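You operate a simulated robot arm through the tools that you are given. There is no shell and no other tool. Be economical: measure what you need, move in short steps, check, and stop when the job is done.

The job below is to be done with a simulated two-armed robot. You get a single attempt, and the scene is never put back.

Task
Put the brown ring lead from the matching bench on the top of the station four fixture plate. Push the station four cabinet door shut. Shut the station one drawer. Take the gauge ring and leave it on the lot card. Press the gauge zero button two times. Close the top drawer. Take the housing from the spare bench and put it on the robot bench. Put the brush on the robot bench away on the rework bench. Do these in any order.
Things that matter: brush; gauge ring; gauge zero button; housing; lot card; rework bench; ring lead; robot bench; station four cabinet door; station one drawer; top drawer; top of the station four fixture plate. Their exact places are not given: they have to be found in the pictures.

Only the result counts: the job must be done as asked and must still hold three seconds after the hand-in. Knocking over, shifting, dropping, spilling or breaking anything else fails it.

Robot
Two 7-joint arms with three-finger grippers on one trunk, on a base that drives. Base frame: it is fixed to the floor where the robot stands at the start and does not move with it; the origin is under the middle of the robot, x ahead of it, y to its left, z up. Units: mm, rad, N and s.
The left shoulder is at the start at [70, 146, 1137], the right one opposite. With the tool pointing down near the work surface each hand reaches from about 280 to 680 mm from the robot's upright axis, wherever it stands, measured 20 degrees to its own side. Places, roughly: brush (5x5x8 cm) [-4000, 5900, 800]; gauge ring [-3500, 6000, 750]; gauge zero button [-3600, 6400, 800]; housing (5x5x3 cm) [-4400, 8500, 800]; lot card [-1250, 8250, 750]; rework bench [700, 5000, 800]; ring lead [500, 250, 750]; robot bench [-3900, 6400, 800]; station four cabinet door [-1400, 2100, 400]; station one drawer [-1300, 6100, 700]; top drawer [-4500, 7700, 700]; top of the station four fixture plate [-1600, 1700, 900]. Payload 2.2 kg a hand.
The TCP of each hand is the grasp point between the finger pads, 28 mm short of the fingertips. In the tool frame z runs along the fingers and y along their closing line. Largest opening 102 mm; the body of the gripper starts 71 mm behind the TCP.
Orientation is that of the tool frame in the base frame, as a unit quaternion [w, x, y, z]. With the fingers straight down and closing along the base's y, the tool's x points along the base's -x, its y along +y and its z along -z.

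Tools
- The arms move only by the tool send_rows. It takes "left_series", "right_series" or both (then of equal length, played together; a hand with none holds still); each is text: rows parted by semicolons, each of 7 numbers parted by spaces: the shift along the tool's x, y, z in mm, then the turn, a rotation vector about the tool's x, y, z in rad, then the opening, from 0 (shut) to 1 (fully open). In form: tx ty tz ax ay az hand; .... A call has 1 to 12 rows; each row is the pose to reach, as a shift and turn from the pose commanded when the call began, along the tool's axes at that moment. Rows are played at 5 a second. More than 50 mm and 0.15 rad between two rows, or a gripper value outside its range, and nothing of the call is played. A pose out of reach is approached as far as the arm can. The call stops where the force on the tool passes 40 N (or 10 N more than at its start, if that is more) or the arm is blocked; 0.2 s more then pass. The fingers move at their own pace and stop on an object; they squeeze with about 41 N. The grip force told is the motor's: it shows also when the fingers shut on nothing. Time passes only in rows, and 0.2 s behind the last, so rows that repeat a pose let the fingers close. The reply holds the time, the measured pose of the TCP, the force on the tool along the base axes, the opening and the grip force, in the units named above and with some noise, with the torque about the TCP (base axes, N m) and any sound that the robot's microphone picked up.
- Cameras (640 x 400 px; columns grow to the right, rows downward): "scene" is now at [130.6, 21.2, 1357.3]; the picture's right is [0.24, -0.97, 0.00], its down [-0.65, -0.16, -0.75] and it looks along [0.72, 0.18, -0.67] (base axes); focal length 258 px, centre (320, 200). "left" rides on the left gripper at [72, 38, -86] in its tool frame; the picture's right is [-0.47, 0.89, 0.00], its down [-0.60, -0.32, -0.73] and it looks along [-0.65, -0.34, 0.68] (tool axes); focal length 256 px, centre (320, 200). "right" rides on the right gripper at [69, 44, -86] in its tool frame; the picture's right is [-0.53, 0.85, 0.00], its down [-0.58, -0.36, -0.73] and it looks along [-0.62, -0.39, 0.68] (tool axes); focal length 256 px, centre (320, 200).
- capture(camera): a new picture of that camera. No time passes.
- lift_body(by): slides the trunk up (or, below 0, down) by that many mm; the arms and the scene camera ride with it, the base frame stays. It gives what a move gives, with no picture.
- steer(legs): drives the robot by 1 to 6 legs, each [ahead, left, turn to the left] in mm, mm and rad, along the robot's own axes; the way and the turn of a leg run together, so that a leg with both is an arc; at most 1500 mm and 3.142 rad a leg. The arms and the cameras ride along, it lands a little off, and it stops where it bumps. It gives what a move gives.
- pan_tilt(pan, tilt): turns the head with the scene camera to pan (to the left, within 1.501 rad either way) and tilt (down, from -0.506 to 1.204), counted from straight ahead of the robot. It gives what a move gives.
- measure_at(camera, pixels): for up to 12 pixels [column, row] of the newest picture of that camera ("zoom" is the newest enlarged one), the place [x, y, z] in the base frame of the surface seen there, good to about 3 mm. No time passes.
- close_up(camera, box): a new picture of the part [left, top, right, bottom] of that camera's present view, enlarged. No time passes.
- close_job(): hands the job in; it is judged then, once.

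Work in short steps. Measure before you move; look again where a grasp or a placing could have gone wrong, and mend it. You have 124 turns and 124 pictures in all, those below and enlarged ones among them. Open the grippers and draw the arms clear of the work before you hand the job in, unless the task says otherwise; then end with one line.

The tools are called as name(argument=value, ...) on one line, values as JSON. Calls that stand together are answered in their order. send_rows: Moves the arms, as the interface text tells. Its arguments: {"type":"object","properties":{"left_series":{"type":"string"},"right_series":{"type":"string"}},"required":[]} The other tools are called the same way: lift_body (by) slides the trunk up or down; steer (legs) drives the base; pan_tilt (pan, tilt) turns the head that bears the scene camera; capture (camera) takes a picture; measure_at (camera, pixels) gives the place of the surface under pixels of a picture; close_up (camera, box) takes an enlarged picture of a part of a camera's view; close_job () hands the job in.

At the start:

```text
clock: 0.0
left_ee_pos: [460.6, 340.6, 1076.4]
left_tool_rot: [0.0, -0.001, 1.0, 0.0]
left_wrist_force: [0.3, -0.6, -0.4]
left_wrist_torque: [0.03, -0.03, 0.0]
left_opening: 102.1
left_gripper_force: 0.1
right_ee_pos: [473.7, -46.1, 1082.3]
right_tool_rot: [0.0, 0.0, 1.0, 0.0]
right_wrist_force: [0.6, 0.4, 0.7]
right_wrist_torque: [0.0, -0.01, -0.03]
right_opening: 101.9
right_gripper_force: 0.2
trunk travel left (down, up): [-675.0, 265.0]
robot x, y, heading: [-1.4, 2.0, -0.0]
head pan, tilt: [0.237, 0.73]
```

scene: 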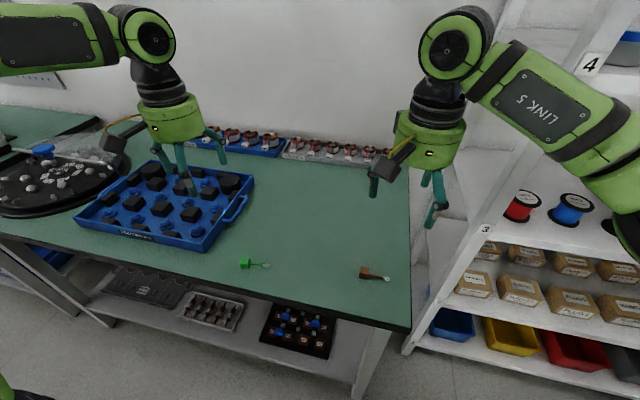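
right: 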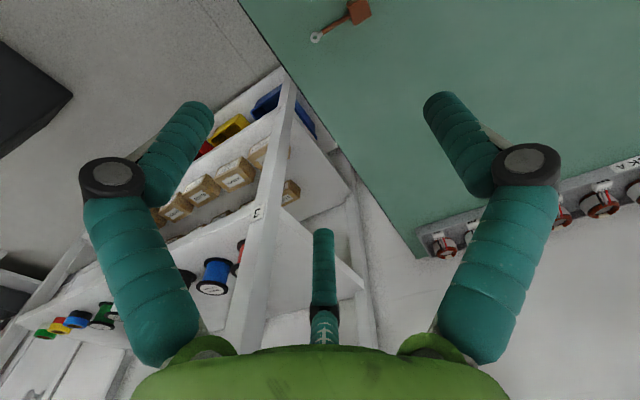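
left: 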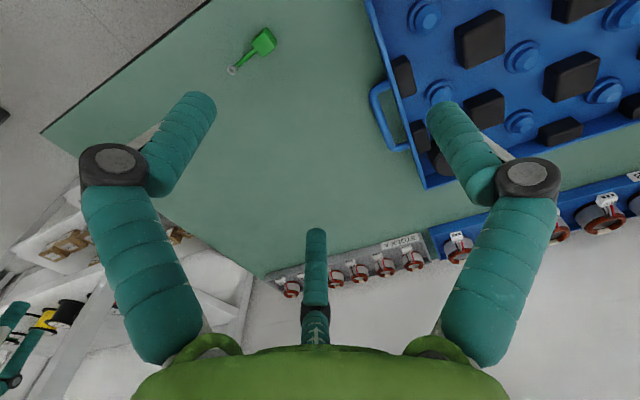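

The scene picture shows a brown lead at about (370,273) and a green one at (250,263). I measure the brown one and the table.

close_up(camera="scene", box=[330, 240, 430, 302])

measure_at(camera="scene", pixels=[[363, 271], [368, 275], [378, 277], [387, 279], [350, 290], [250, 263], [408, 326]])

```text
6.40 times, centred on (380, 271) of scene
```

zoom: 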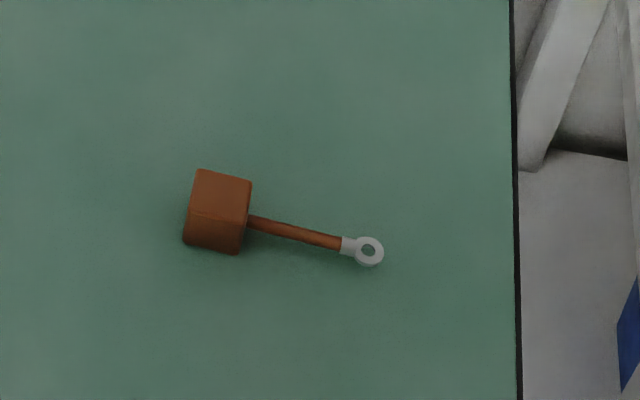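

```text
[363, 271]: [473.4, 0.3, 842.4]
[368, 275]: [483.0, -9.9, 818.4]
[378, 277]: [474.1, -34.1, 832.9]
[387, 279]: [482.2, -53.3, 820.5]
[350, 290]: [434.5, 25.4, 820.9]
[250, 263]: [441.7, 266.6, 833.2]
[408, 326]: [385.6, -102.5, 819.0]
```

I measure the block's corners on the zoom: top corners (198,172), (250,182), (190,211), (246,220).

measure_at(camera="zoom", pixels=[[202, 176], [246, 185], [194, 208], [243, 216], [220, 195], [290, 232], [340, 242], [380, 250], [188, 238], [238, 248]])

```text
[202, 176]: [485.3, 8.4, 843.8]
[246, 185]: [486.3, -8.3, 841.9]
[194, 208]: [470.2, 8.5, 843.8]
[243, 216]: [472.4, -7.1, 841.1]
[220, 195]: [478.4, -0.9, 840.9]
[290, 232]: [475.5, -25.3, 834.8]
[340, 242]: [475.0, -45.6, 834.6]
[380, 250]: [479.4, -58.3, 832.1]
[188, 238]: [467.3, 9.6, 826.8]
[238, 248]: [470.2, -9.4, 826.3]
```

The block is centred at about (478, 0) with its top at z 842, and the lead runs toward -y. I turn the right hand 90° so it closes along x, and lower it to z≈900.

send_rows(right_series="-0.4 3.9 15 0 0 0.131 1; -0.7 7.7 30 0 0 0.262 1; -1.1 11.5 45 0 0 0.393 1; -1.4 15.3 60 0 0 0.524 1; -1.8 19.2 75 0 0 0.655 1; -2.1 23 90 0 0 0.785 1; -2.5 26.8 105 0 0 0.916 1; -2.8 30.6 120 0 0 1.047 1; -3.2 34.5 135 0 0 1.178 1; -3.6 38.3 150 0 0 1.309 1; -3.9 42.1 165 0 0 1.44 1; -4.3 46 180 0 0 1.571 1")

capture(camera="right")

```text
clock: 2.6
left_ee_pos: [461.9, 340.6, 1077.8]
left_tool_rot: [0.001, -0.001, 1.0, 0.0]
left_wrist_force: [0.6, 0.9, -0.5]
left_wrist_torque: [-0.05, 0.04, -0.02]
left_opening: 102.1
left_gripper_force: 0.0
right_ee_pos: [479.7, -1.1, 902.7]
right_tool_rot: [0.0, 0.709, 0.706, 0.0]
right_wrist_force: [0.7, -0.9, 0.5]
right_wrist_torque: [0.0, -0.01, 0.04]
right_opening: 101.8
right_gripper_force: 0.1
trunk travel left (down, up): [-675.0, 265.0]
robot x, y, heading: [1.8, -0.9, -0.0]
head pan, tilt: [0.237, 0.73]
```

```text
119 pictures are left
```

right: 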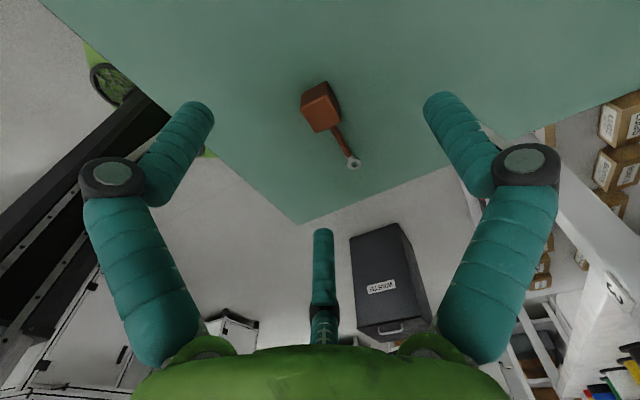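

The block sits between the fingers. I lower to z≈850, close on it, then lift.

send_rows(right_series="0 0 26 0 0 0 1; 0 0 51 0 0 0 1; 0 0 51 0 0 0 0; 0 0 51 0 0 0 0; 0 0 51 0 0 0 0; 0 0 20 0 0 0 0; 0 0 -25 0 0 0 0; 0 0 -70 0 0 0 0; 0 0 -115 0 0 0 0")

capture(camera="right")

pan_tilt(pan=1.4, tilt=0.3)

capture(camera="scene")

```text
clock: 4.6
left_ee_pos: [459.9, 339.3, 1077.4]
left_tool_rot: [0.001, -0.001, 1.0, 0.0]
left_wrist_force: [-0.7, 0.9, 0.3]
left_wrist_torque: [0.02, 0.02, 0.01]
left_opening: 102.0
left_gripper_force: 0.1
right_ee_pos: [478.7, -1.9, 1019.0]
right_tool_rot: [0.0, 0.707, 0.707, 0.0]
right_wrist_force: [-0.4, 0.0, -0.7]
right_wrist_torque: [0.05, -0.01, 0.03]
right_opening: 22.9
right_gripper_force: 40.8
trunk travel left (down, up): [-675.0, 265.0]
robot x, y, heading: [3.5, 1.2, 0.003]
head pan, tilt: [0.237, 0.73]
```

```text
118 pictures are left
```

right: 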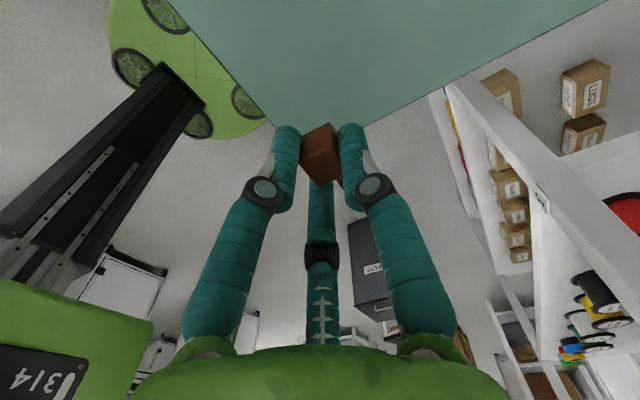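

```text
clock: 6.0
left_ee_pos: [460.9, 340.5, 1077.7]
left_tool_rot: [0.0, -0.001, 1.0, 0.0]
left_wrist_force: [-0.8, 0.0, -0.3]
left_wrist_torque: [-0.03, -0.02, 0.0]
left_opening: 102.1
left_gripper_force: 0.1
right_ee_pos: [478.8, -1.5, 1018.3]
right_tool_rot: [-0.001, 0.707, 0.707, -0.001]
right_wrist_force: [0.7, -0.7, -0.9]
right_wrist_torque: [0.01, 0.0, -0.04]
right_opening: 23.1
right_gripper_force: 41.0
trunk travel left (down, up): [-675.0, 265.0]
robot x, y, heading: [2.4, -2.8, -0.002]
head pan, tilt: [1.4, 0.3]
```

```text
117 pictures are left
```

scene: 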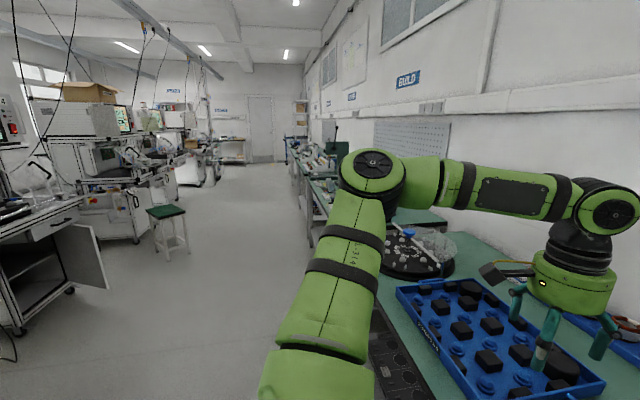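

The block is held (opening 23). The open cabinet door at (85,255) to the left is probably station four, so I measure it along with the floor and the aisle.

measure_at(camera="scene", pixels=[[75, 235], [103, 270], [55, 228], [15, 300], [40, 220], [168, 212], [180, 245], [15, 210], [120, 190], [320, 200], [235, 150], [265, 330]])

close_up(camera="scene", box=[0, 80, 240, 340])

```text
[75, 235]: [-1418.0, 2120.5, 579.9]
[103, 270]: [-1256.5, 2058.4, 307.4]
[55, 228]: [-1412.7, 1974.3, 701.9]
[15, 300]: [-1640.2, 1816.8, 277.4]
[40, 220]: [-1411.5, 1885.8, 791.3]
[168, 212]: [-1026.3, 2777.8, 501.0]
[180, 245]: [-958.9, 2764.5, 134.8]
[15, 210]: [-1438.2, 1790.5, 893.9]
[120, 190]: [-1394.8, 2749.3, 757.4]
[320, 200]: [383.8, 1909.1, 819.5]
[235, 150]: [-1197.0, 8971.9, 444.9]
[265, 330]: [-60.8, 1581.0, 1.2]
```

```text
1.54 times, centred on (120, 210) of scene
```

zoom: 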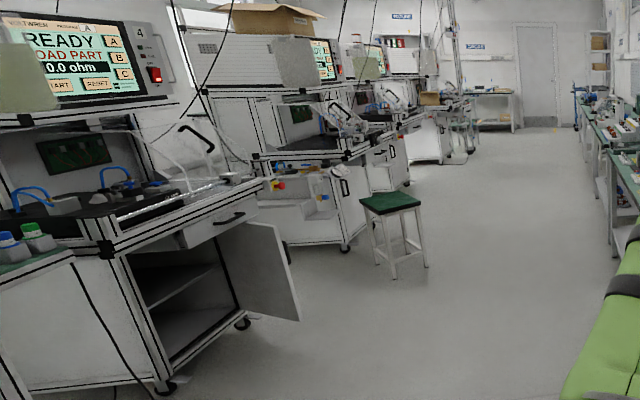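

Station four's front face is at x≈-1410 and its door is open at y≈2120. I back away from the bench and turn left to face +y, then look.

steer(legs=[[-450, 0, 0], [0, 0, 1.571]])

pan_tilt(pan=0.6, tilt=0.4)

capture(camera="scene")

```text
clock: 12.5
left_ee_pos: [-795.3, 452.8, 1076.9]
left_tool_rot: [0.001, 0.713, -0.701, 0.001]
left_wrist_force: [0.0, 0.4, 0.8]
left_wrist_torque: [0.0, -0.01, -0.05]
left_opening: 101.8
left_gripper_force: 0.0
right_ee_pos: [-454.1, 479.1, 1016.7]
right_tool_rot: [-0.001, -0.008, 1.0, 0.001]
right_wrist_force: [0.3, -0.2, 0.7]
right_wrist_torque: [0.0, -0.04, 0.01]
right_opening: 23.0
right_gripper_force: 41.0
trunk travel left (down, up): [-675.0, 265.0]
robot x, y, heading: [-452.7, -1.3, 1.589]
head pan, tilt: [1.4, 0.3]
```

```text
clock: 13.7
left_ee_pos: [-794.9, 454.7, 1078.3]
left_tool_rot: [0.001, 0.714, -0.7, -0.001]
left_wrist_force: [0.4, -0.2, -0.3]
left_wrist_torque: [0.0, -0.01, 0.0]
left_opening: 101.8
left_gripper_force: 0.0
right_ee_pos: [-454.5, 477.4, 1017.3]
right_tool_rot: [0.0, -0.008, 1.0, 0.0]
right_wrist_force: [-0.5, 0.0, -0.1]
right_wrist_torque: [-0.02, -0.01, 0.01]
right_opening: 22.9
right_gripper_force: 41.0
trunk travel left (down, up): [-675.0, 265.0]
robot x, y, heading: [-448.0, -1.4, 1.584]
head pan, tilt: [0.6, 0.4]
```

```text
115 pictures are left
```

scene: 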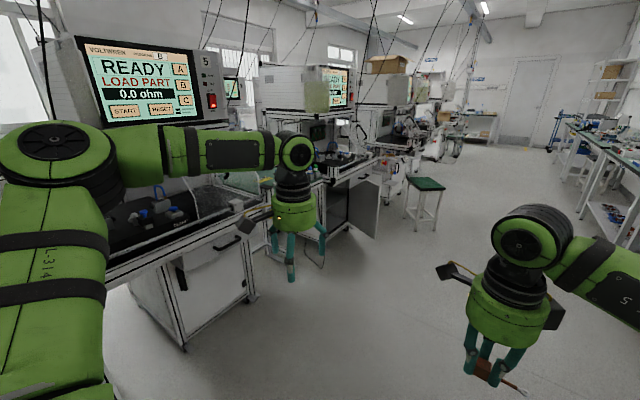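

Station five is to the left, station four beyond it. I drive up the aisle to y≈1490 and turn to face station four.

steer(legs=[[1490, 0, 0], [0, 0, 1.557], [200, 0, 0]])

pan_tilt(pan=-0.2, tilt=0.6)

capture(camera="scene")

```text
clock: 26.1
left_ee_pos: [-1137.5, 1157.0, 1078.6]
left_tool_rot: [0.0, 1.0, 0.011, -0.001]
left_wrist_force: [-0.1, -0.3, 1.2]
left_wrist_torque: [0.03, 0.01, -0.01]
left_opening: 101.9
left_gripper_force: 0.0
right_ee_pos: [-1162.4, 1498.7, 1018.6]
right_tool_rot: [0.001, 0.715, -0.699, -0.001]
right_wrist_force: [-0.1, 0.9, 0.0]
right_wrist_torque: [0.0, 0.0, 0.0]
right_opening: 22.5
right_gripper_force: 40.9
trunk travel left (down, up): [-675.0, 265.0]
robot x, y, heading: [-684.7, 1507.4, -3.122]
head pan, tilt: [0.6, 0.4]
```

```text
clock: 27.3
left_ee_pos: [-1137.8, 1156.7, 1076.0]
left_tool_rot: [0.0, 1.0, 0.012, 0.0]
left_wrist_force: [0.4, 0.1, -0.8]
left_wrist_torque: [-0.02, -0.04, 0.02]
left_opening: 102.1
left_gripper_force: 0.0
right_ee_pos: [-1164.9, 1498.6, 1018.1]
right_tool_rot: [0.0, 0.715, -0.699, 0.0]
right_wrist_force: [0.3, -0.2, 0.3]
right_wrist_torque: [0.01, -0.03, 0.0]
right_opening: 22.8
right_gripper_force: 41.6
trunk travel left (down, up): [-675.0, 265.0]
robot x, y, heading: [-684.5, 1510.9, -3.116]
head pan, tilt: [-0.201, 0.6]
```

```text
114 pictures are left
```

scene: 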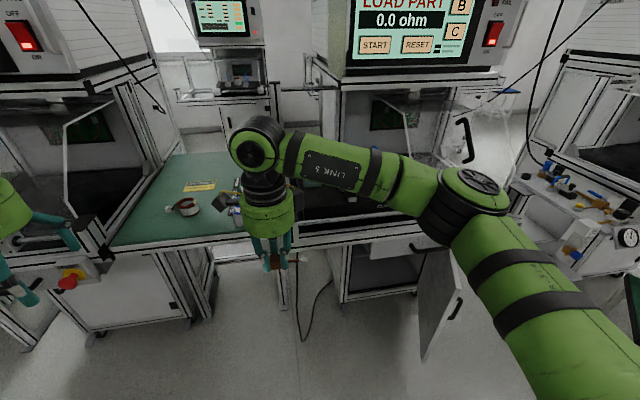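

The arm hides the inside of station four. I look with the right wrist camera and zoom the scene.

capture(camera="right")

close_up(camera="scene", box=[230, 60, 470, 340])

measure_at(camera="scene", pixels=[[310, 205], [340, 205], [300, 225], [350, 225], [410, 125], [340, 120], [450, 100], [360, 60], [430, 270], [455, 290], [425, 350], [345, 260]])

```text
113 pictures are left
```

right: 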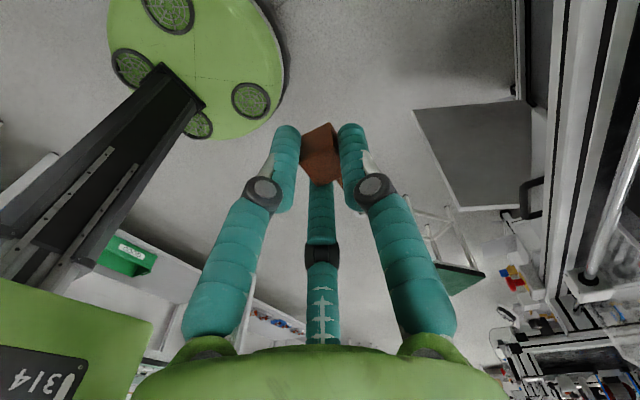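

```text
1.43 times, centred on (350, 200) of scene
```

zoom: 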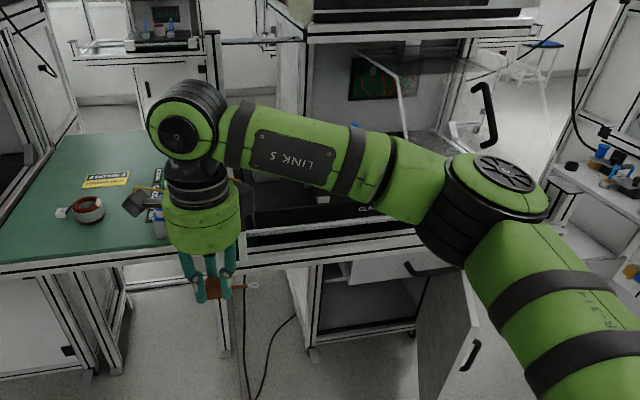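

```text
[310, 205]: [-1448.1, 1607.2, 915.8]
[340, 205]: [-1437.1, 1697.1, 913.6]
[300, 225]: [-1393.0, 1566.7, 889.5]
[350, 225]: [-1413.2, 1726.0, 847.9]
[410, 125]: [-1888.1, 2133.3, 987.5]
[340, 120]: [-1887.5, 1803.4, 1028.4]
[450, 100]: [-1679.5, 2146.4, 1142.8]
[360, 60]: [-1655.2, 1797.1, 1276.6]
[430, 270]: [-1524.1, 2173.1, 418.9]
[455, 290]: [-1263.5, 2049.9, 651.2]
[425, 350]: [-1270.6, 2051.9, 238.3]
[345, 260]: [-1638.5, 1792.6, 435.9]
```

I strafe right about 330 mm so station four shows between the two arms.

steer(legs=[[0, -330, 0]])

pan_tilt(pan=0.05, tilt=0.6)

capture(camera="scene")

```text
clock: 29.5
left_ee_pos: [-1144.3, 1483.7, 1076.6]
left_tool_rot: [0.0, 1.0, 0.013, 0.0]
left_wrist_force: [-0.5, 0.6, -0.8]
left_wrist_torque: [0.02, 0.02, 0.02]
left_opening: 102.2
left_gripper_force: 0.1
right_ee_pos: [-1172.1, 1823.7, 1018.8]
right_tool_rot: [0.0, 0.716, -0.699, 0.001]
right_wrist_force: [0.9, -0.2, 0.0]
right_wrist_torque: [-0.05, -0.01, 0.03]
right_opening: 23.1
right_gripper_force: 40.8
trunk travel left (down, up): [-675.0, 265.0]
robot x, y, heading: [-689.4, 1834.0, -3.118]
head pan, tilt: [-0.201, 0.6]
```

```text
clock: 30.2
left_ee_pos: [-1145.2, 1483.1, 1077.9]
left_tool_rot: [0.0, 1.0, 0.013, 0.0]
left_wrist_force: [1.2, 0.2, -0.9]
left_wrist_torque: [-0.02, 0.01, 0.03]
left_opening: 102.2
left_gripper_force: 0.0
right_ee_pos: [-1171.3, 1825.3, 1018.1]
right_tool_rot: [0.0, 0.716, -0.698, 0.0]
right_wrist_force: [-0.2, -0.7, -0.6]
right_wrist_torque: [0.0, 0.03, -0.03]
right_opening: 23.0
right_gripper_force: 41.4
trunk travel left (down, up): [-675.0, 265.0]
robot x, y, heading: [-690.1, 1836.2, -3.117]
head pan, tilt: [0.051, 0.6]
```

```text
111 pictures are left
```

scene: 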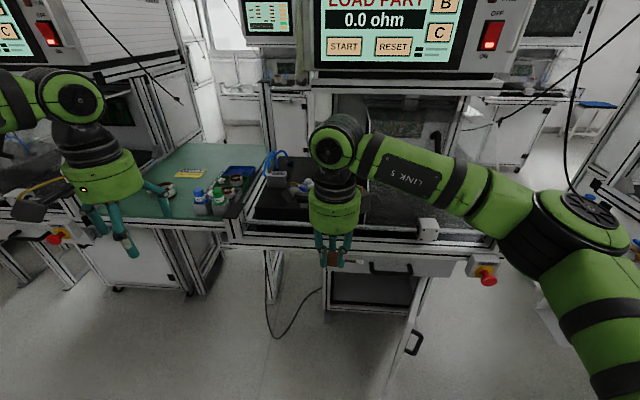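

The right arm still hides the plate. I shift the right hand 250 mm toward +y (tool -x) and look again.

send_rows(right_series="-45 0 0 0 0 0 0; -90 0 0 0 0 0 0; -135 0 0 0 0 0 0; -180 0 0 0 0 0 0; -225 0 0 0 0 0 0; -260 0 0 0 0 0 0")

pan_tilt(pan=0.0, tilt=0.75)

capture(camera="scene")

```text
clock: 31.6
left_ee_pos: [-1144.5, 1483.7, 1078.2]
left_tool_rot: [0.0, 1.0, 0.013, 0.0]
left_wrist_force: [0.4, 0.9, -0.2]
left_wrist_torque: [-0.01, -0.01, 0.02]
left_opening: 102.0
left_gripper_force: 0.0
right_ee_pos: [-1178.5, 2086.7, 1018.0]
right_tool_rot: [0.0, 0.717, -0.698, 0.0]
right_wrist_force: [0.0, -0.4, 0.1]
right_wrist_torque: [-0.03, 0.0, -0.02]
right_opening: 23.0
right_gripper_force: 41.3
trunk travel left (down, up): [-675.0, 265.0]
robot x, y, heading: [-693.6, 1831.4, -3.119]
head pan, tilt: [0.051, 0.6]
```

```text
clock: 32.3
left_ee_pos: [-1143.8, 1483.8, 1078.4]
left_tool_rot: [0.0, 1.0, 0.013, 0.001]
left_wrist_force: [-0.3, -0.4, 0.6]
left_wrist_torque: [0.02, -0.02, 0.0]
left_opening: 102.2
left_gripper_force: 0.1
right_ee_pos: [-1180.5, 2086.0, 1018.2]
right_tool_rot: [0.0, 0.715, -0.699, 0.001]
right_wrist_force: [0.1, 0.3, 0.0]
right_wrist_torque: [0.0, -0.01, 0.01]
right_opening: 23.0
right_gripper_force: 41.5
trunk travel left (down, up): [-675.0, 265.0]
robot x, y, heading: [-690.1, 1835.6, -3.118]
head pan, tilt: [0.0, 0.75]
```

```text
110 pictures are left
```

scene: 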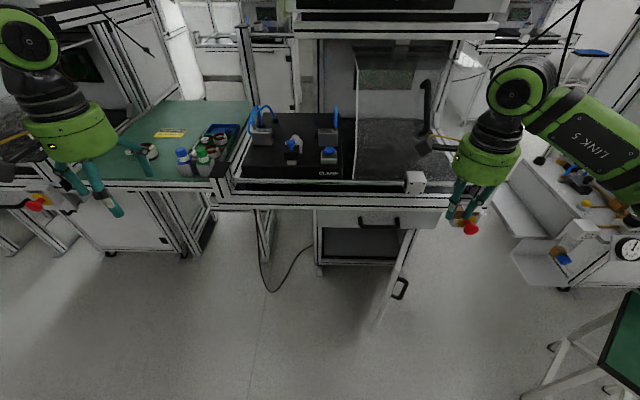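

Now the black fixture plate shows at (295,150) with posts on it and a clear guard to the right. I zoom and measure it.

close_up(camera="scene", box=[215, 85, 445, 230])

measure_at(camera="scene", pixels=[[255, 165], [308, 168], [310, 135], [350, 175], [272, 150], [318, 122], [245, 175], [287, 145], [329, 155], [390, 160], [415, 180], [415, 105]])

```text
2.76 times, centred on (330, 158) of scene
```

zoom: 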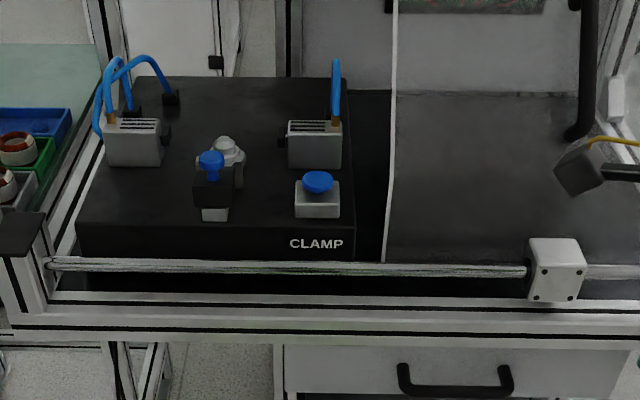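

```text
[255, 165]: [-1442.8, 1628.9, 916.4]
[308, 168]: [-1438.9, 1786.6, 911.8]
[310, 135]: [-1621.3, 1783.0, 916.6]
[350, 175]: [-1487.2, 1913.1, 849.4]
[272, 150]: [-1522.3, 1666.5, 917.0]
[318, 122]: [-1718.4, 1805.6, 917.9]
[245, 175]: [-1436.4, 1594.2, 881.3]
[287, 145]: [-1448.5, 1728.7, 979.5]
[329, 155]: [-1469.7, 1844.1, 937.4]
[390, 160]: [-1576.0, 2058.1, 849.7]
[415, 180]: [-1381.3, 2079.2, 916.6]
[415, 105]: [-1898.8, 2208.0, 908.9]
```

The plate top is at z≈917, x -1720..-1440, y 1590..1905, and its front-left corner around (-1470, 1635) is free. I bring the hand back to the centre and drive so it stands just in front of that spot.

send_rows(right_series="45 0 0 0 0 0 0; 90 0 0 0 0 0 0; 135 0 0 0 0 0 0; 180 0 0 0 0 0 0; 225 0 0 0 0 0 0; 260 0 0 0 0 0 0")

steer(legs=[[195, 195, -0.024]])

capture(camera="scene")

capture(camera="right")

```text
clock: 33.7
left_ee_pos: [-1144.5, 1482.0, 1077.4]
left_tool_rot: [-0.001, 1.0, 0.013, 0.0]
left_wrist_force: [0.0, -0.1, 0.9]
left_wrist_torque: [0.03, 0.0, 0.03]
left_opening: 101.7
left_gripper_force: 0.0
right_ee_pos: [-1171.2, 1826.4, 1018.0]
right_tool_rot: [0.0, 0.715, -0.699, 0.0]
right_wrist_force: [-0.1, -0.8, -0.7]
right_wrist_torque: [0.04, -0.05, 0.01]
right_opening: 23.0
right_gripper_force: 41.1
trunk travel left (down, up): [-675.0, 265.0]
robot x, y, heading: [-691.7, 1832.1, -3.114]
head pan, tilt: [0.0, 0.75]
```

```text
clock: 35.7
left_ee_pos: [-1346.4, 1302.8, 1077.0]
left_tool_rot: [0.0, 1.0, 0.001, 0.0]
left_wrist_force: [-0.1, 1.1, 0.4]
left_wrist_torque: [0.01, -0.01, 0.02]
left_opening: 102.2
left_gripper_force: 0.0
right_ee_pos: [-1364.0, 1645.3, 1018.8]
right_tool_rot: [0.001, 0.707, -0.707, -0.001]
right_wrist_force: [-0.5, 0.7, 0.0]
right_wrist_torque: [0.0, 0.03, -0.02]
right_opening: 22.6
right_gripper_force: 41.4
trunk travel left (down, up): [-675.0, 265.0]
robot x, y, heading: [-884.5, 1641.5, -3.142]
head pan, tilt: [0.0, 0.75]
```

```text
108 pictures are left
```

scene: 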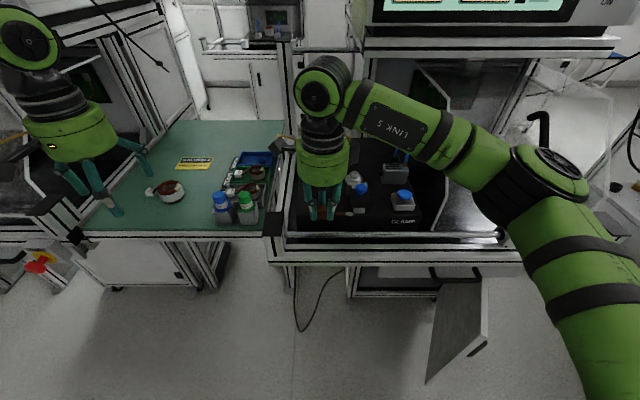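

```text
107 pictures are left
```

right: 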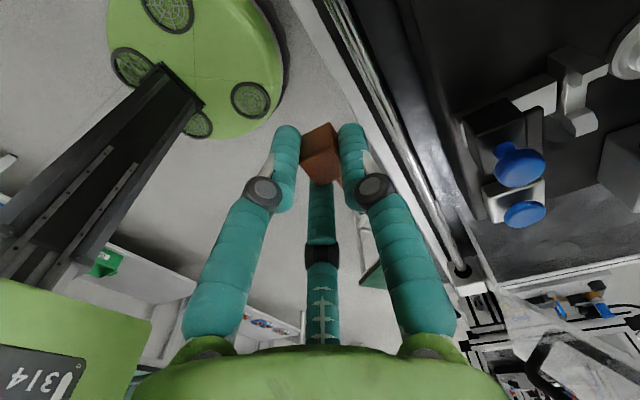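

The hand is level above the front edge. I move 108 mm in along tool y and 10 mm along tool x, then lower to just above the plate.

send_rows(right_series="5 36 0 0 0 0 0; 10 72 0 0 0 0 0; 10 108 0 0 0 0 0; 10 108 30 0 0 0 0; 10 108 60 0 0 0 0")

capture(camera="scene")

close_up(camera="scene", box=[250, 120, 420, 250])

```text
clock: 36.9
left_ee_pos: [-1347.2, 1302.0, 1078.0]
left_tool_rot: [0.001, 1.0, 0.001, -0.001]
left_wrist_force: [0.5, 0.5, -1.2]
left_wrist_torque: [0.01, 0.01, 0.01]
left_opening: 102.0
left_gripper_force: 0.0
right_ee_pos: [-1473.5, 1635.3, 958.2]
right_tool_rot: [0.0, 0.707, -0.707, 0.0]
right_wrist_force: [-1.1, 1.2, 0.0]
right_wrist_torque: [-0.01, -0.02, 0.0]
right_opening: 23.1
right_gripper_force: 41.3
trunk travel left (down, up): [-675.0, 265.0]
robot x, y, heading: [-886.5, 1639.7, -3.14]
head pan, tilt: [0.0, 0.75]
```

```text
106 pictures are left
```

scene: 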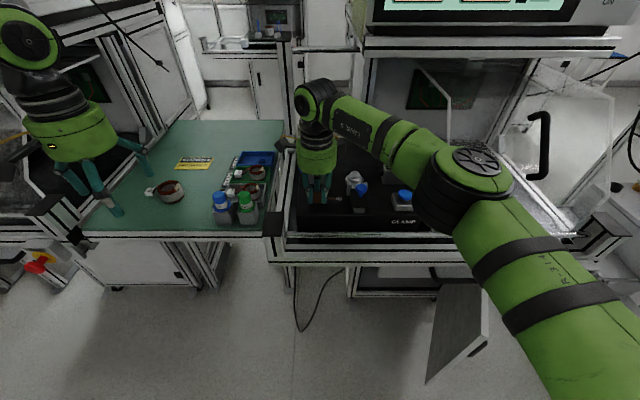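

```text
3.08 times, centred on (335, 185) of scene
```

zoom: 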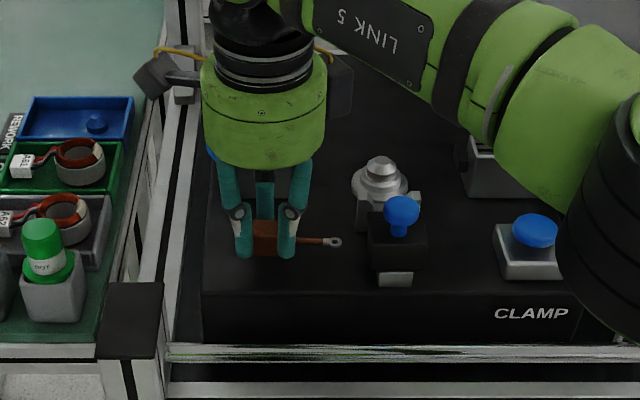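

The lead's ring points right at zoom (335,242), clear of the post. I lower 8 mm, open partly, and lift away.

send_rows(right_series="0 0 4 0 0 0 0; 0 0 8.5 0 0 0 0; 0 0 8.5 0 0 0 0.3; 0 0 8.5 0 0 0 0.5; 0 0 8.5 0 0 0 0.5; 0 0 -20 0 0 0 0.5; 0 0 -61 0 0 0 0.5; 0 -45 -61 0 0 0 0.5; 0 -90 -61 0 0 0 0.5; 0 -108 -61 0 0 0 0.5")

close_up(camera="scene", box=[250, 120, 420, 250])

```text
clock: 39.1
left_ee_pos: [-1346.6, 1299.7, 1077.9]
left_tool_rot: [0.001, 1.0, 0.002, -0.001]
left_wrist_force: [-0.7, 1.4, -0.3]
left_wrist_torque: [0.04, -0.02, -0.01]
left_opening: 102.0
left_gripper_force: 0.0
right_ee_pos: [-1364.4, 1635.1, 1020.7]
right_tool_rot: [0.001, 0.707, -0.707, 0.001]
right_wrist_force: [0.4, -1.1, -0.1]
right_wrist_torque: [0.02, 0.01, 0.02]
right_opening: 50.9
right_gripper_force: 0.0
trunk travel left (down, up): [-675.0, 265.0]
robot x, y, heading: [-881.7, 1639.5, -3.139]
head pan, tilt: [0.0, 0.75]
```

```text
3.08 times, centred on (335, 185) of scene
```

zoom: 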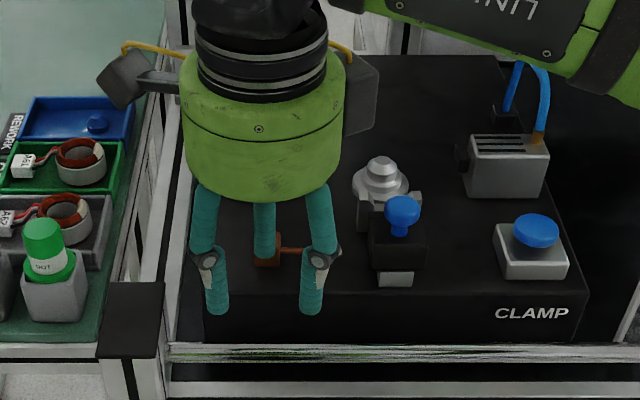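

The lead lies on the plate at zoom (275,255). Next is the door, so I back away and look at it.

steer(legs=[[-330, 0, 0], [0, -250, 0]])

pan_tilt(pan=-0.05, tilt=0.8)

capture(camera="scene")

```text
clock: 42.7
left_ee_pos: [-1012.4, 1554.7, 1076.5]
left_tool_rot: [-0.001, 1.0, 0.0, 0.0]
left_wrist_force: [-0.3, -0.1, -0.5]
left_wrist_torque: [0.01, -0.02, 0.0]
left_opening: 102.0
left_gripper_force: 0.0
right_ee_pos: [-1030.3, 1888.1, 1020.0]
right_tool_rot: [0.0, 0.707, -0.707, 0.001]
right_wrist_force: [0.7, 0.3, 0.1]
right_wrist_torque: [0.02, 0.01, 0.0]
right_opening: 50.9
right_gripper_force: 0.0
trunk travel left (down, up): [-675.0, 265.0]
robot x, y, heading: [-551.3, 1892.3, 3.139]
head pan, tilt: [0.0, 0.75]
```

```text
clock: 43.3
left_ee_pos: [-1012.6, 1555.2, 1077.5]
left_tool_rot: [0.0, 1.0, 0.0, -0.001]
left_wrist_force: [-0.7, 0.3, -0.9]
left_wrist_torque: [-0.01, -0.04, 0.0]
left_opening: 102.0
left_gripper_force: 0.0
right_ee_pos: [-1030.5, 1889.7, 1019.8]
right_tool_rot: [0.0, 0.707, -0.707, 0.001]
right_wrist_force: [0.0, 0.5, 0.1]
right_wrist_torque: [-0.03, -0.01, 0.01]
right_opening: 51.0
right_gripper_force: 0.1
trunk travel left (down, up): [-675.0, 265.0]
robot x, y, heading: [-550.1, 1895.5, 3.141]
head pan, tilt: [-0.051, 0.799]
```

```text
103 pictures are left
```

scene: 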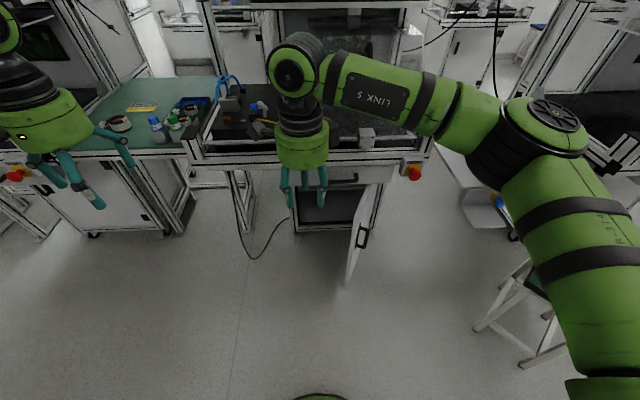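

The door is seen nearly edge-on at (360,235). I measure its corners, the handle, and the station front.

measure_at(camera="scene", pixels=[[376, 190], [372, 205], [360, 225], [356, 258], [349, 275], [364, 237], [298, 225], [345, 178], [310, 175], [330, 210], [350, 240], [415, 172]])

close_up(camera="scene", box=[270, 140, 430, 300])

```text
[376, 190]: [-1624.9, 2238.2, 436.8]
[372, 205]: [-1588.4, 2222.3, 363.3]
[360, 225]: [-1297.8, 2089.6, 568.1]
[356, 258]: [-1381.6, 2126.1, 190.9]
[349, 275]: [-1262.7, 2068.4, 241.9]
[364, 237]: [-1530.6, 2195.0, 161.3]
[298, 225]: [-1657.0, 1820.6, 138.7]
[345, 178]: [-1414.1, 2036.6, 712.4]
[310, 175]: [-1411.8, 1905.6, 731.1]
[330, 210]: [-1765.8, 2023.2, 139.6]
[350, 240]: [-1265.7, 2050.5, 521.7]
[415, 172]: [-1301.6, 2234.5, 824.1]
```

```text
2.50 times, centred on (350, 220) of scene
```

zoom: 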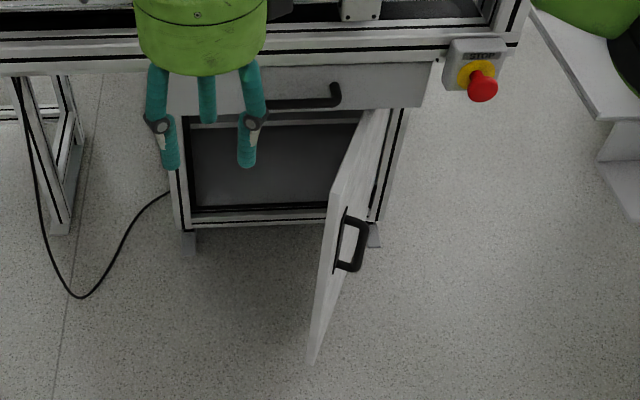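

The door's outer face runs from a hinge near (-1635,2243) to a free edge near (-1265,2060). I measure the handle, the door top, and the overhanging drawer's bottom.

measure_at(camera="zoom", pixels=[[352, 218], [340, 262], [362, 242], [345, 185], [332, 200], [316, 350], [386, 115], [372, 150], [300, 110], [410, 105], [335, 95], [188, 180]])

```text
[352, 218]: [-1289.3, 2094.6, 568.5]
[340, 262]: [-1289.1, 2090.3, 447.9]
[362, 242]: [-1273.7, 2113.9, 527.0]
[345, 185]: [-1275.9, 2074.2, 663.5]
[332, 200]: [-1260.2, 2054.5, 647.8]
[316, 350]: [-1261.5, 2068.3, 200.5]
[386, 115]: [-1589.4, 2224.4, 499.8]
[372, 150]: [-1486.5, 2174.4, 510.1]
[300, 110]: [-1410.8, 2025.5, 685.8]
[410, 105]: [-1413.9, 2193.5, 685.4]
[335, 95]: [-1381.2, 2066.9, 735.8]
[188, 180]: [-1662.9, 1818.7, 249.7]
```

I rotate the right hand to point horizontally forward while moving it right to y≈2120, with the gripper shut. Then I lower the trunk by 610 mm.

send_rows(right_series="-19 6 0 -0.131 0 0 0; -38 12 0 -0.262 0 0 0; -57 18 0 -0.393 0 0 0; -77 24 0 -0.524 0 0 0; -96 30 0 -0.655 0 0 0; -115 36 0 -0.785 0 0 0; -134 42 0 -0.916 0 0 0; -153 48 0 -1.047 0 0 0; -172 54 0 -1.178 0 0 0; -191 60 0 -1.309 0 0 0; -211 66 0 -1.44 0 0 0; -230 72 0 -1.571 0 0 0")

lift_body(by=-610)

capture(camera="scene")

```text
clock: 45.9
left_ee_pos: [-1011.8, 1555.9, 1078.6]
left_tool_rot: [0.0, 1.0, 0.001, -0.001]
left_wrist_force: [0.2, 0.5, 0.1]
left_wrist_torque: [0.01, 0.0, -0.02]
left_opening: 101.7
left_gripper_force: 0.2
right_ee_pos: [-1086.3, 2061.6, 1022.8]
right_tool_rot: [0.393, 0.588, -0.588, -0.393]
right_wrist_force: [0.3, -1.0, 0.6]
right_wrist_torque: [-0.01, -0.02, 0.02]
right_opening: 2.2
right_gripper_force: 31.6
right hand out of reach, approached as far as the arm can: row 10, 11, 12
trunk travel left (down, up): [-675.0, 265.0]
robot x, y, heading: [-553.8, 1893.5, 3.14]
head pan, tilt: [-0.051, 0.799]
```

```text
refused: -610 is not a number from -400 to 400
```

```text
101 pictures are left
```

scene: 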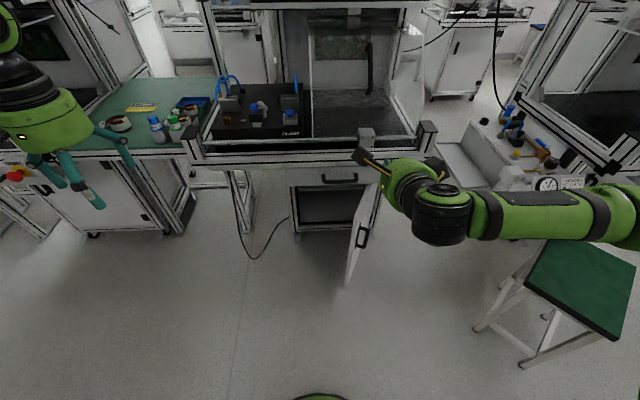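

The hand stopped at about 67° tilt, which will do. Before lowering I check how far the right elbow sticks out compared with the stool.

measure_at(camera="scene", pixels=[[450, 215], [520, 215], [580, 215], [635, 210], [535, 260], [540, 285], [600, 330], [590, 250]])

pan_tilt(pan=-0.9, tilt=0.8)

capture(camera="scene")

```text
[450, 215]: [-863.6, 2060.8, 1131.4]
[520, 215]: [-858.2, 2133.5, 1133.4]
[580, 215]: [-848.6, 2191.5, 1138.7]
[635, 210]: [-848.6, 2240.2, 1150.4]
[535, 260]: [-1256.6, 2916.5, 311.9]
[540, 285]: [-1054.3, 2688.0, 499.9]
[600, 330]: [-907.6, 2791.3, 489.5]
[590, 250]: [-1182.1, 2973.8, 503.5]
```

```text
clock: 47.1
left_ee_pos: [-1013.3, 1553.3, 1076.9]
left_tool_rot: [0.0, 1.0, 0.0, 0.0]
left_wrist_force: [0.0, 0.1, 0.5]
left_wrist_torque: [-0.02, 0.02, 0.02]
left_opening: 102.5
left_gripper_force: 0.0
right_ee_pos: [-1084.2, 2061.4, 1021.4]
right_tool_rot: [0.392, 0.589, -0.588, -0.393]
right_wrist_force: [-0.3, 0.9, -0.8]
right_wrist_torque: [-0.01, -0.02, 0.01]
right_opening: 1.8
right_gripper_force: 31.5
trunk travel left (down, up): [-675.0, 265.0]
robot x, y, heading: [-555.1, 1894.1, 3.14]
head pan, tilt: [-0.901, 0.799]
```

```text
100 pictures are left
```

scene: 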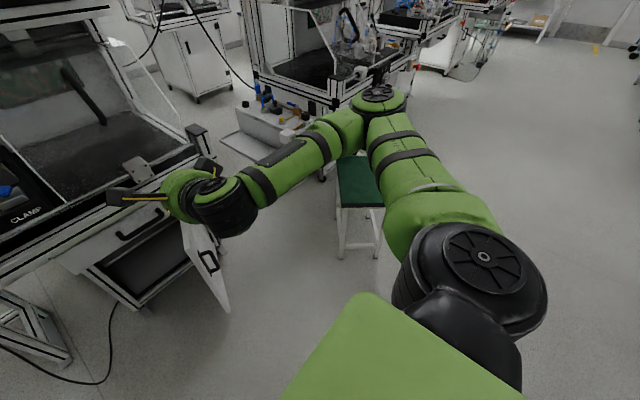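

I measure the elbow at (380,100) while lowering in two steps; the stool edge is at y≈2640.

measure_at(camera="scene", pixels=[[380, 92], [400, 100], [340, 200], [360, 110]])

lift_body(by=-300)

```text
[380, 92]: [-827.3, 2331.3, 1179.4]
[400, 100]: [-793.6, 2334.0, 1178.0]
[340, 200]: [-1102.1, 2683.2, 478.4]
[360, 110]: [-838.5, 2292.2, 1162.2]
```

```text
clock: 50.1
left_ee_pos: [-1013.3, 1555.5, 777.5]
left_tool_rot: [-0.001, 1.0, 0.001, -0.001]
left_wrist_force: [0.3, 0.2, 0.3]
left_wrist_torque: [0.0, 0.0, 0.0]
left_opening: 102.3
left_gripper_force: 0.1
right_ee_pos: [-1084.7, 2060.9, 721.0]
right_tool_rot: [-0.393, -0.587, 0.589, 0.392]
right_wrist_force: [-0.4, -0.3, -0.3]
right_wrist_torque: [-0.02, -0.03, 0.03]
right_opening: 2.1
right_gripper_force: 30.8
trunk travel left (down, up): [-375.0, 565.0]
robot x, y, heading: [-552.6, 1892.7, 3.137]
head pan, tilt: [-0.901, 0.799]
```

The elbow clears the stool by ~300 mm. I lower the rest, pull the left hand back 150 mm, strafe right 95 mm and drive 215 mm ahead so the fingertip sits beside the door's outer face.

lift_body(by=-310)

send_rows(left_series="45 0 0 0 0 0 0.5; 90 0 0 0 0 0 0.5; 135 0 0 0 0 0 0.5; 150 0 0 0 0 0 0.5")

steer(legs=[[0, -95, 0], [215, 0, 0]])

pan_tilt(pan=-0.2, tilt=0.6)

capture(camera="scene")

```text
clock: 53.2
left_ee_pos: [-1012.7, 1554.2, 467.9]
left_tool_rot: [0.0, 1.0, 0.0, 0.0]
left_wrist_force: [-0.3, 0.4, -0.6]
left_wrist_torque: [0.01, 0.01, -0.02]
left_opening: 102.0
left_gripper_force: 0.1
right_ee_pos: [-1085.5, 2061.5, 412.7]
right_tool_rot: [0.393, 0.588, -0.588, -0.393]
right_wrist_force: [0.0, -0.6, 0.6]
right_wrist_torque: [0.02, 0.01, 0.0]
right_opening: 2.3
right_gripper_force: 31.3
trunk travel left (down, up): [-65.0, 875.0]
robot x, y, heading: [-550.8, 1895.2, 3.141]
head pan, tilt: [-0.901, 0.799]
```

```text
clock: 54.2
left_ee_pos: [-859.3, 1555.2, 469.1]
left_tool_rot: [0.0, 1.0, 0.0, 0.0]
left_wrist_force: [-0.2, 0.2, -0.1]
left_wrist_torque: [-0.04, 0.0, -0.01]
left_opening: 50.8
left_gripper_force: 0.0
right_ee_pos: [-1085.1, 2060.8, 411.1]
right_tool_rot: [-0.393, -0.588, 0.588, 0.393]
right_wrist_force: [-0.1, 0.1, -0.2]
right_wrist_torque: [-0.02, 0.02, 0.03]
right_opening: 1.8
right_gripper_force: 31.2
trunk travel left (down, up): [-65.0, 875.0]
robot x, y, heading: [-552.8, 1895.2, 3.139]
head pan, tilt: [-0.901, 0.799]
```

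```text
clock: 56.6
left_ee_pos: [-1074.4, 1653.2, 469.9]
left_tool_rot: [0.0, 1.0, -0.001, -0.002]
left_wrist_force: [-0.2, -0.8, -0.2]
left_wrist_torque: [0.01, -0.03, -0.03]
left_opening: 51.1
left_gripper_force: 0.1
right_ee_pos: [-1297.2, 2158.7, 410.5]
right_tool_rot: [-0.392, -0.587, 0.589, 0.393]
right_wrist_force: [-0.3, -0.1, -0.2]
right_wrist_torque: [-0.02, 0.0, -0.01]
right_opening: 2.2
right_gripper_force: 31.7
trunk travel left (down, up): [-65.0, 875.0]
robot x, y, heading: [-766.0, 1989.3, 3.139]
head pan, tilt: [-0.901, 0.799]
```

```text
clock: 57.6
left_ee_pos: [-1074.9, 1651.9, 469.1]
left_tool_rot: [0.0, 1.0, -0.002, 0.0]
left_wrist_force: [0.0, -0.8, 0.3]
left_wrist_torque: [0.03, -0.03, 0.04]
left_opening: 51.2
left_gripper_force: 0.1
right_ee_pos: [-1296.7, 2158.5, 411.5]
right_tool_rot: [-0.392, -0.587, 0.589, 0.394]
right_wrist_force: [0.1, -0.1, 0.3]
right_wrist_torque: [0.0, 0.0, 0.0]
right_opening: 2.0
right_gripper_force: 31.7
trunk travel left (down, up): [-65.0, 875.0]
robot x, y, heading: [-762.4, 1991.2, 3.138]
head pan, tilt: [-0.201, 0.6]
```

```text
99 pictures are left
```

scene: 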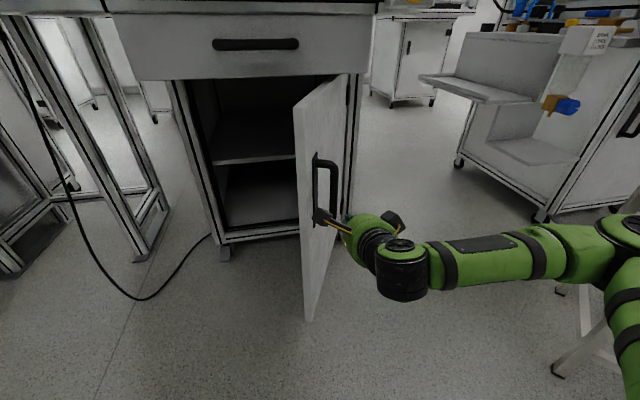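

The fingertip is beside the door at (345,225), but the camera bracket is near the handle. I lower 60 mm more to get under the handle, and then push the door along its arc from about 64° to 40°.

lift_body(by=-60)

send_rows(right_series="20 -12.3 -29.6 0 0 0 0; 55 -12.3 -29.6 0 0 0 0; 80 -8 -19 0 0 0 0; 106 -3.4 -8.3 0 0 0 0; 125 1 3 0 0 0 0; 145 5.7 13.9 0 0 0 0; 169 14.6 35.1 0 0 0 0; 192 23 55.4 0 0 0 0")

capture(camera="scene")

```text
clock: 58.6
left_ee_pos: [-1074.3, 1652.8, 408.7]
left_tool_rot: [0.0, 1.0, -0.002, -0.001]
left_wrist_force: [0.2, 0.0, 0.0]
left_wrist_torque: [0.01, 0.03, -0.01]
left_opening: 51.0
left_gripper_force: 0.0
right_ee_pos: [-1298.7, 2160.4, 351.4]
right_tool_rot: [-0.392, -0.587, 0.589, 0.393]
right_wrist_force: [-0.7, 0.2, 0.2]
right_wrist_torque: [-0.03, 0.0, -0.02]
right_opening: 2.1
right_gripper_force: 30.9
trunk travel left (down, up): [-5.0, 935.0]
robot x, y, heading: [-763.9, 1989.8, 3.136]
head pan, tilt: [-0.201, 0.6]
```

```text
clock: 60.4
left_ee_pos: [-1074.2, 1652.5, 408.5]
left_tool_rot: [0.001, 1.0, -0.002, 0.001]
left_wrist_force: [0.4, -0.3, -0.1]
left_wrist_torque: [0.01, 0.01, 0.01]
left_opening: 50.9
left_gripper_force: 0.0
right_ee_pos: [-1358.3, 1968.8, 351.3]
right_tool_rot: [-0.392, -0.586, 0.589, 0.394]
right_wrist_force: [-0.2, -0.6, 0.7]
right_wrist_torque: [-0.02, 0.02, -0.01]
right_opening: 2.1
right_gripper_force: 31.7
trunk travel left (down, up): [-5.0, 935.0]
robot x, y, heading: [-769.8, 1992.7, 3.137]
head pan, tilt: [-0.201, 0.6]
```

```text
98 pictures are left
```

scene: 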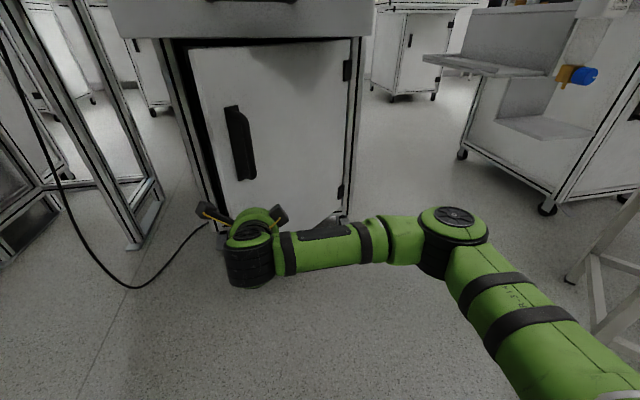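

The door swung on and is almost shut. I drive ahead 160 and left 60, then push on with the arm toward the face.

steer(legs=[[160, 60, 0]])

send_rows(right_series="0 7.7 18.5 0 0 0 0; 0 15.3 37 0 0 0 0; 0 23 55.4 0 0 0 0; 0 28.7 69.3 0 0 0 0; 0 34.5 83.2 0 0 0 0; 0 40 97 0 0 0 0")

capture(camera="scene")

```text
clock: 61.9
left_ee_pos: [-1233.1, 1592.6, 409.2]
left_tool_rot: [0.0, 1.0, -0.001, -0.001]
left_wrist_force: [-0.1, 0.2, 0.7]
left_wrist_torque: [-0.03, -0.01, -0.01]
left_opening: 51.2
left_gripper_force: 0.0
right_ee_pos: [-1517.2, 1908.1, 349.7]
right_tool_rot: [-0.391, -0.587, 0.589, 0.393]
right_wrist_force: [-1.6, -0.3, 0.1]
right_wrist_torque: [-0.02, 0.03, 0.01]
right_opening: 2.1
right_gripper_force: 31.4
trunk travel left (down, up): [-5.0, 935.0]
robot x, y, heading: [-921.1, 1931.0, 3.135]
head pan, tilt: [-0.201, 0.6]
```

```text
clock: 63.3
left_ee_pos: [-1232.0, 1592.6, 409.3]
left_tool_rot: [0.0, 1.0, -0.001, -0.001]
left_wrist_force: [1.1, 0.0, 0.1]
left_wrist_torque: [-0.04, -0.02, -0.01]
left_opening: 51.0
left_gripper_force: 0.1
right_ee_pos: [-1612.9, 1909.0, 350.0]
right_tool_rot: [-0.39, -0.588, 0.591, 0.391]
right_wrist_force: [11.5, 2.6, 3.6]
right_wrist_torque: [-0.01, 0.13, -0.08]
right_opening: 2.2
right_gripper_force: 31.4
trunk travel left (down, up): [-5.0, 935.0]
robot x, y, heading: [-920.3, 1931.9, 3.137]
head pan, tilt: [-0.201, 0.6]
stopped in row 6 (right hand): the force on the tool passed its limit at 70 N (the readings are from after the stop); the commanded pose is now the measured one
```

```text
97 pictures are left
```

scene: 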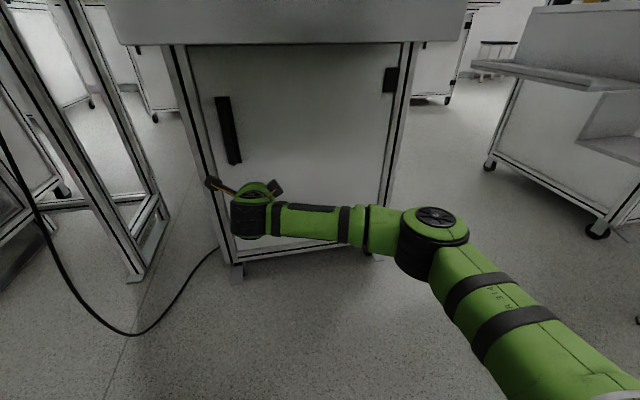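

The push met a firm stop at tip x≈-1639 and the door looks flush. I drive back, then check the door plane.

steer(legs=[[-370, 0, 0]])

capture(camera="scene")

measure_at(camera="scene", pixels=[[215, 125], [290, 125], [340, 125], [220, 160], [335, 160]])

lift_body(by=400)

```text
clock: 65.6
left_ee_pos: [-871.3, 1592.1, 409.7]
left_tool_rot: [0.0, 1.0, -0.007, 0.0]
left_wrist_force: [0.1, 0.0, -0.6]
left_wrist_torque: [0.0, 0.0, 0.0]
left_opening: 50.7
left_gripper_force: 0.0
right_ee_pos: [-1247.3, 1912.6, 348.1]
right_tool_rot: [-0.387, -0.585, 0.594, 0.394]
right_wrist_force: [-0.3, 0.0, 0.2]
right_wrist_torque: [0.02, 0.03, -0.01]
right_opening: 2.0
right_gripper_force: 31.0
trunk travel left (down, up): [-5.0, 935.0]
robot x, y, heading: [-556.8, 1926.7, 3.122]
head pan, tilt: [-0.201, 0.6]
```

```text
96 pictures are left
```

scene: 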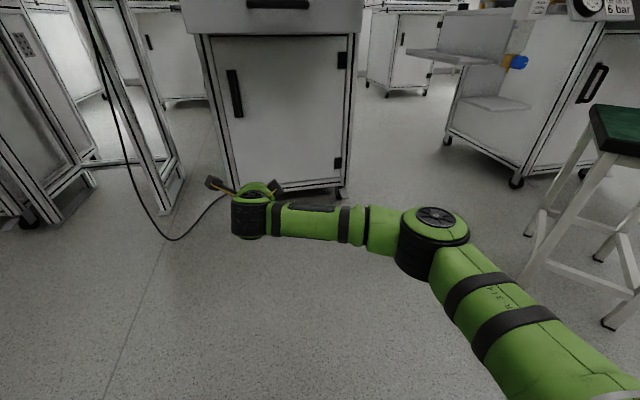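

```text
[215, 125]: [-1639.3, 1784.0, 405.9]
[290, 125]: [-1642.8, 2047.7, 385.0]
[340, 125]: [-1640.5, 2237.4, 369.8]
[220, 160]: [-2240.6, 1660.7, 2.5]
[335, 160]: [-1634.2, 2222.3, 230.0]
```

```text
clock: 69.5
left_ee_pos: [-870.6, 1592.2, 808.7]
left_tool_rot: [0.001, 1.0, -0.007, 0.0]
left_wrist_force: [0.3, 0.6, -0.3]
left_wrist_torque: [0.03, -0.03, 0.0]
left_opening: 50.9
left_gripper_force: 0.1
right_ee_pos: [-1247.6, 1911.6, 747.8]
right_tool_rot: [-0.388, -0.585, 0.594, 0.393]
right_wrist_force: [0.4, -0.7, -0.2]
right_wrist_torque: [-0.03, 0.02, -0.02]
right_opening: 2.1
right_gripper_force: 30.9
trunk travel left (down, up): [-405.0, 535.0]
robot x, y, heading: [-558.1, 1928.1, 3.123]
head pan, tilt: [-0.201, 0.6]
```

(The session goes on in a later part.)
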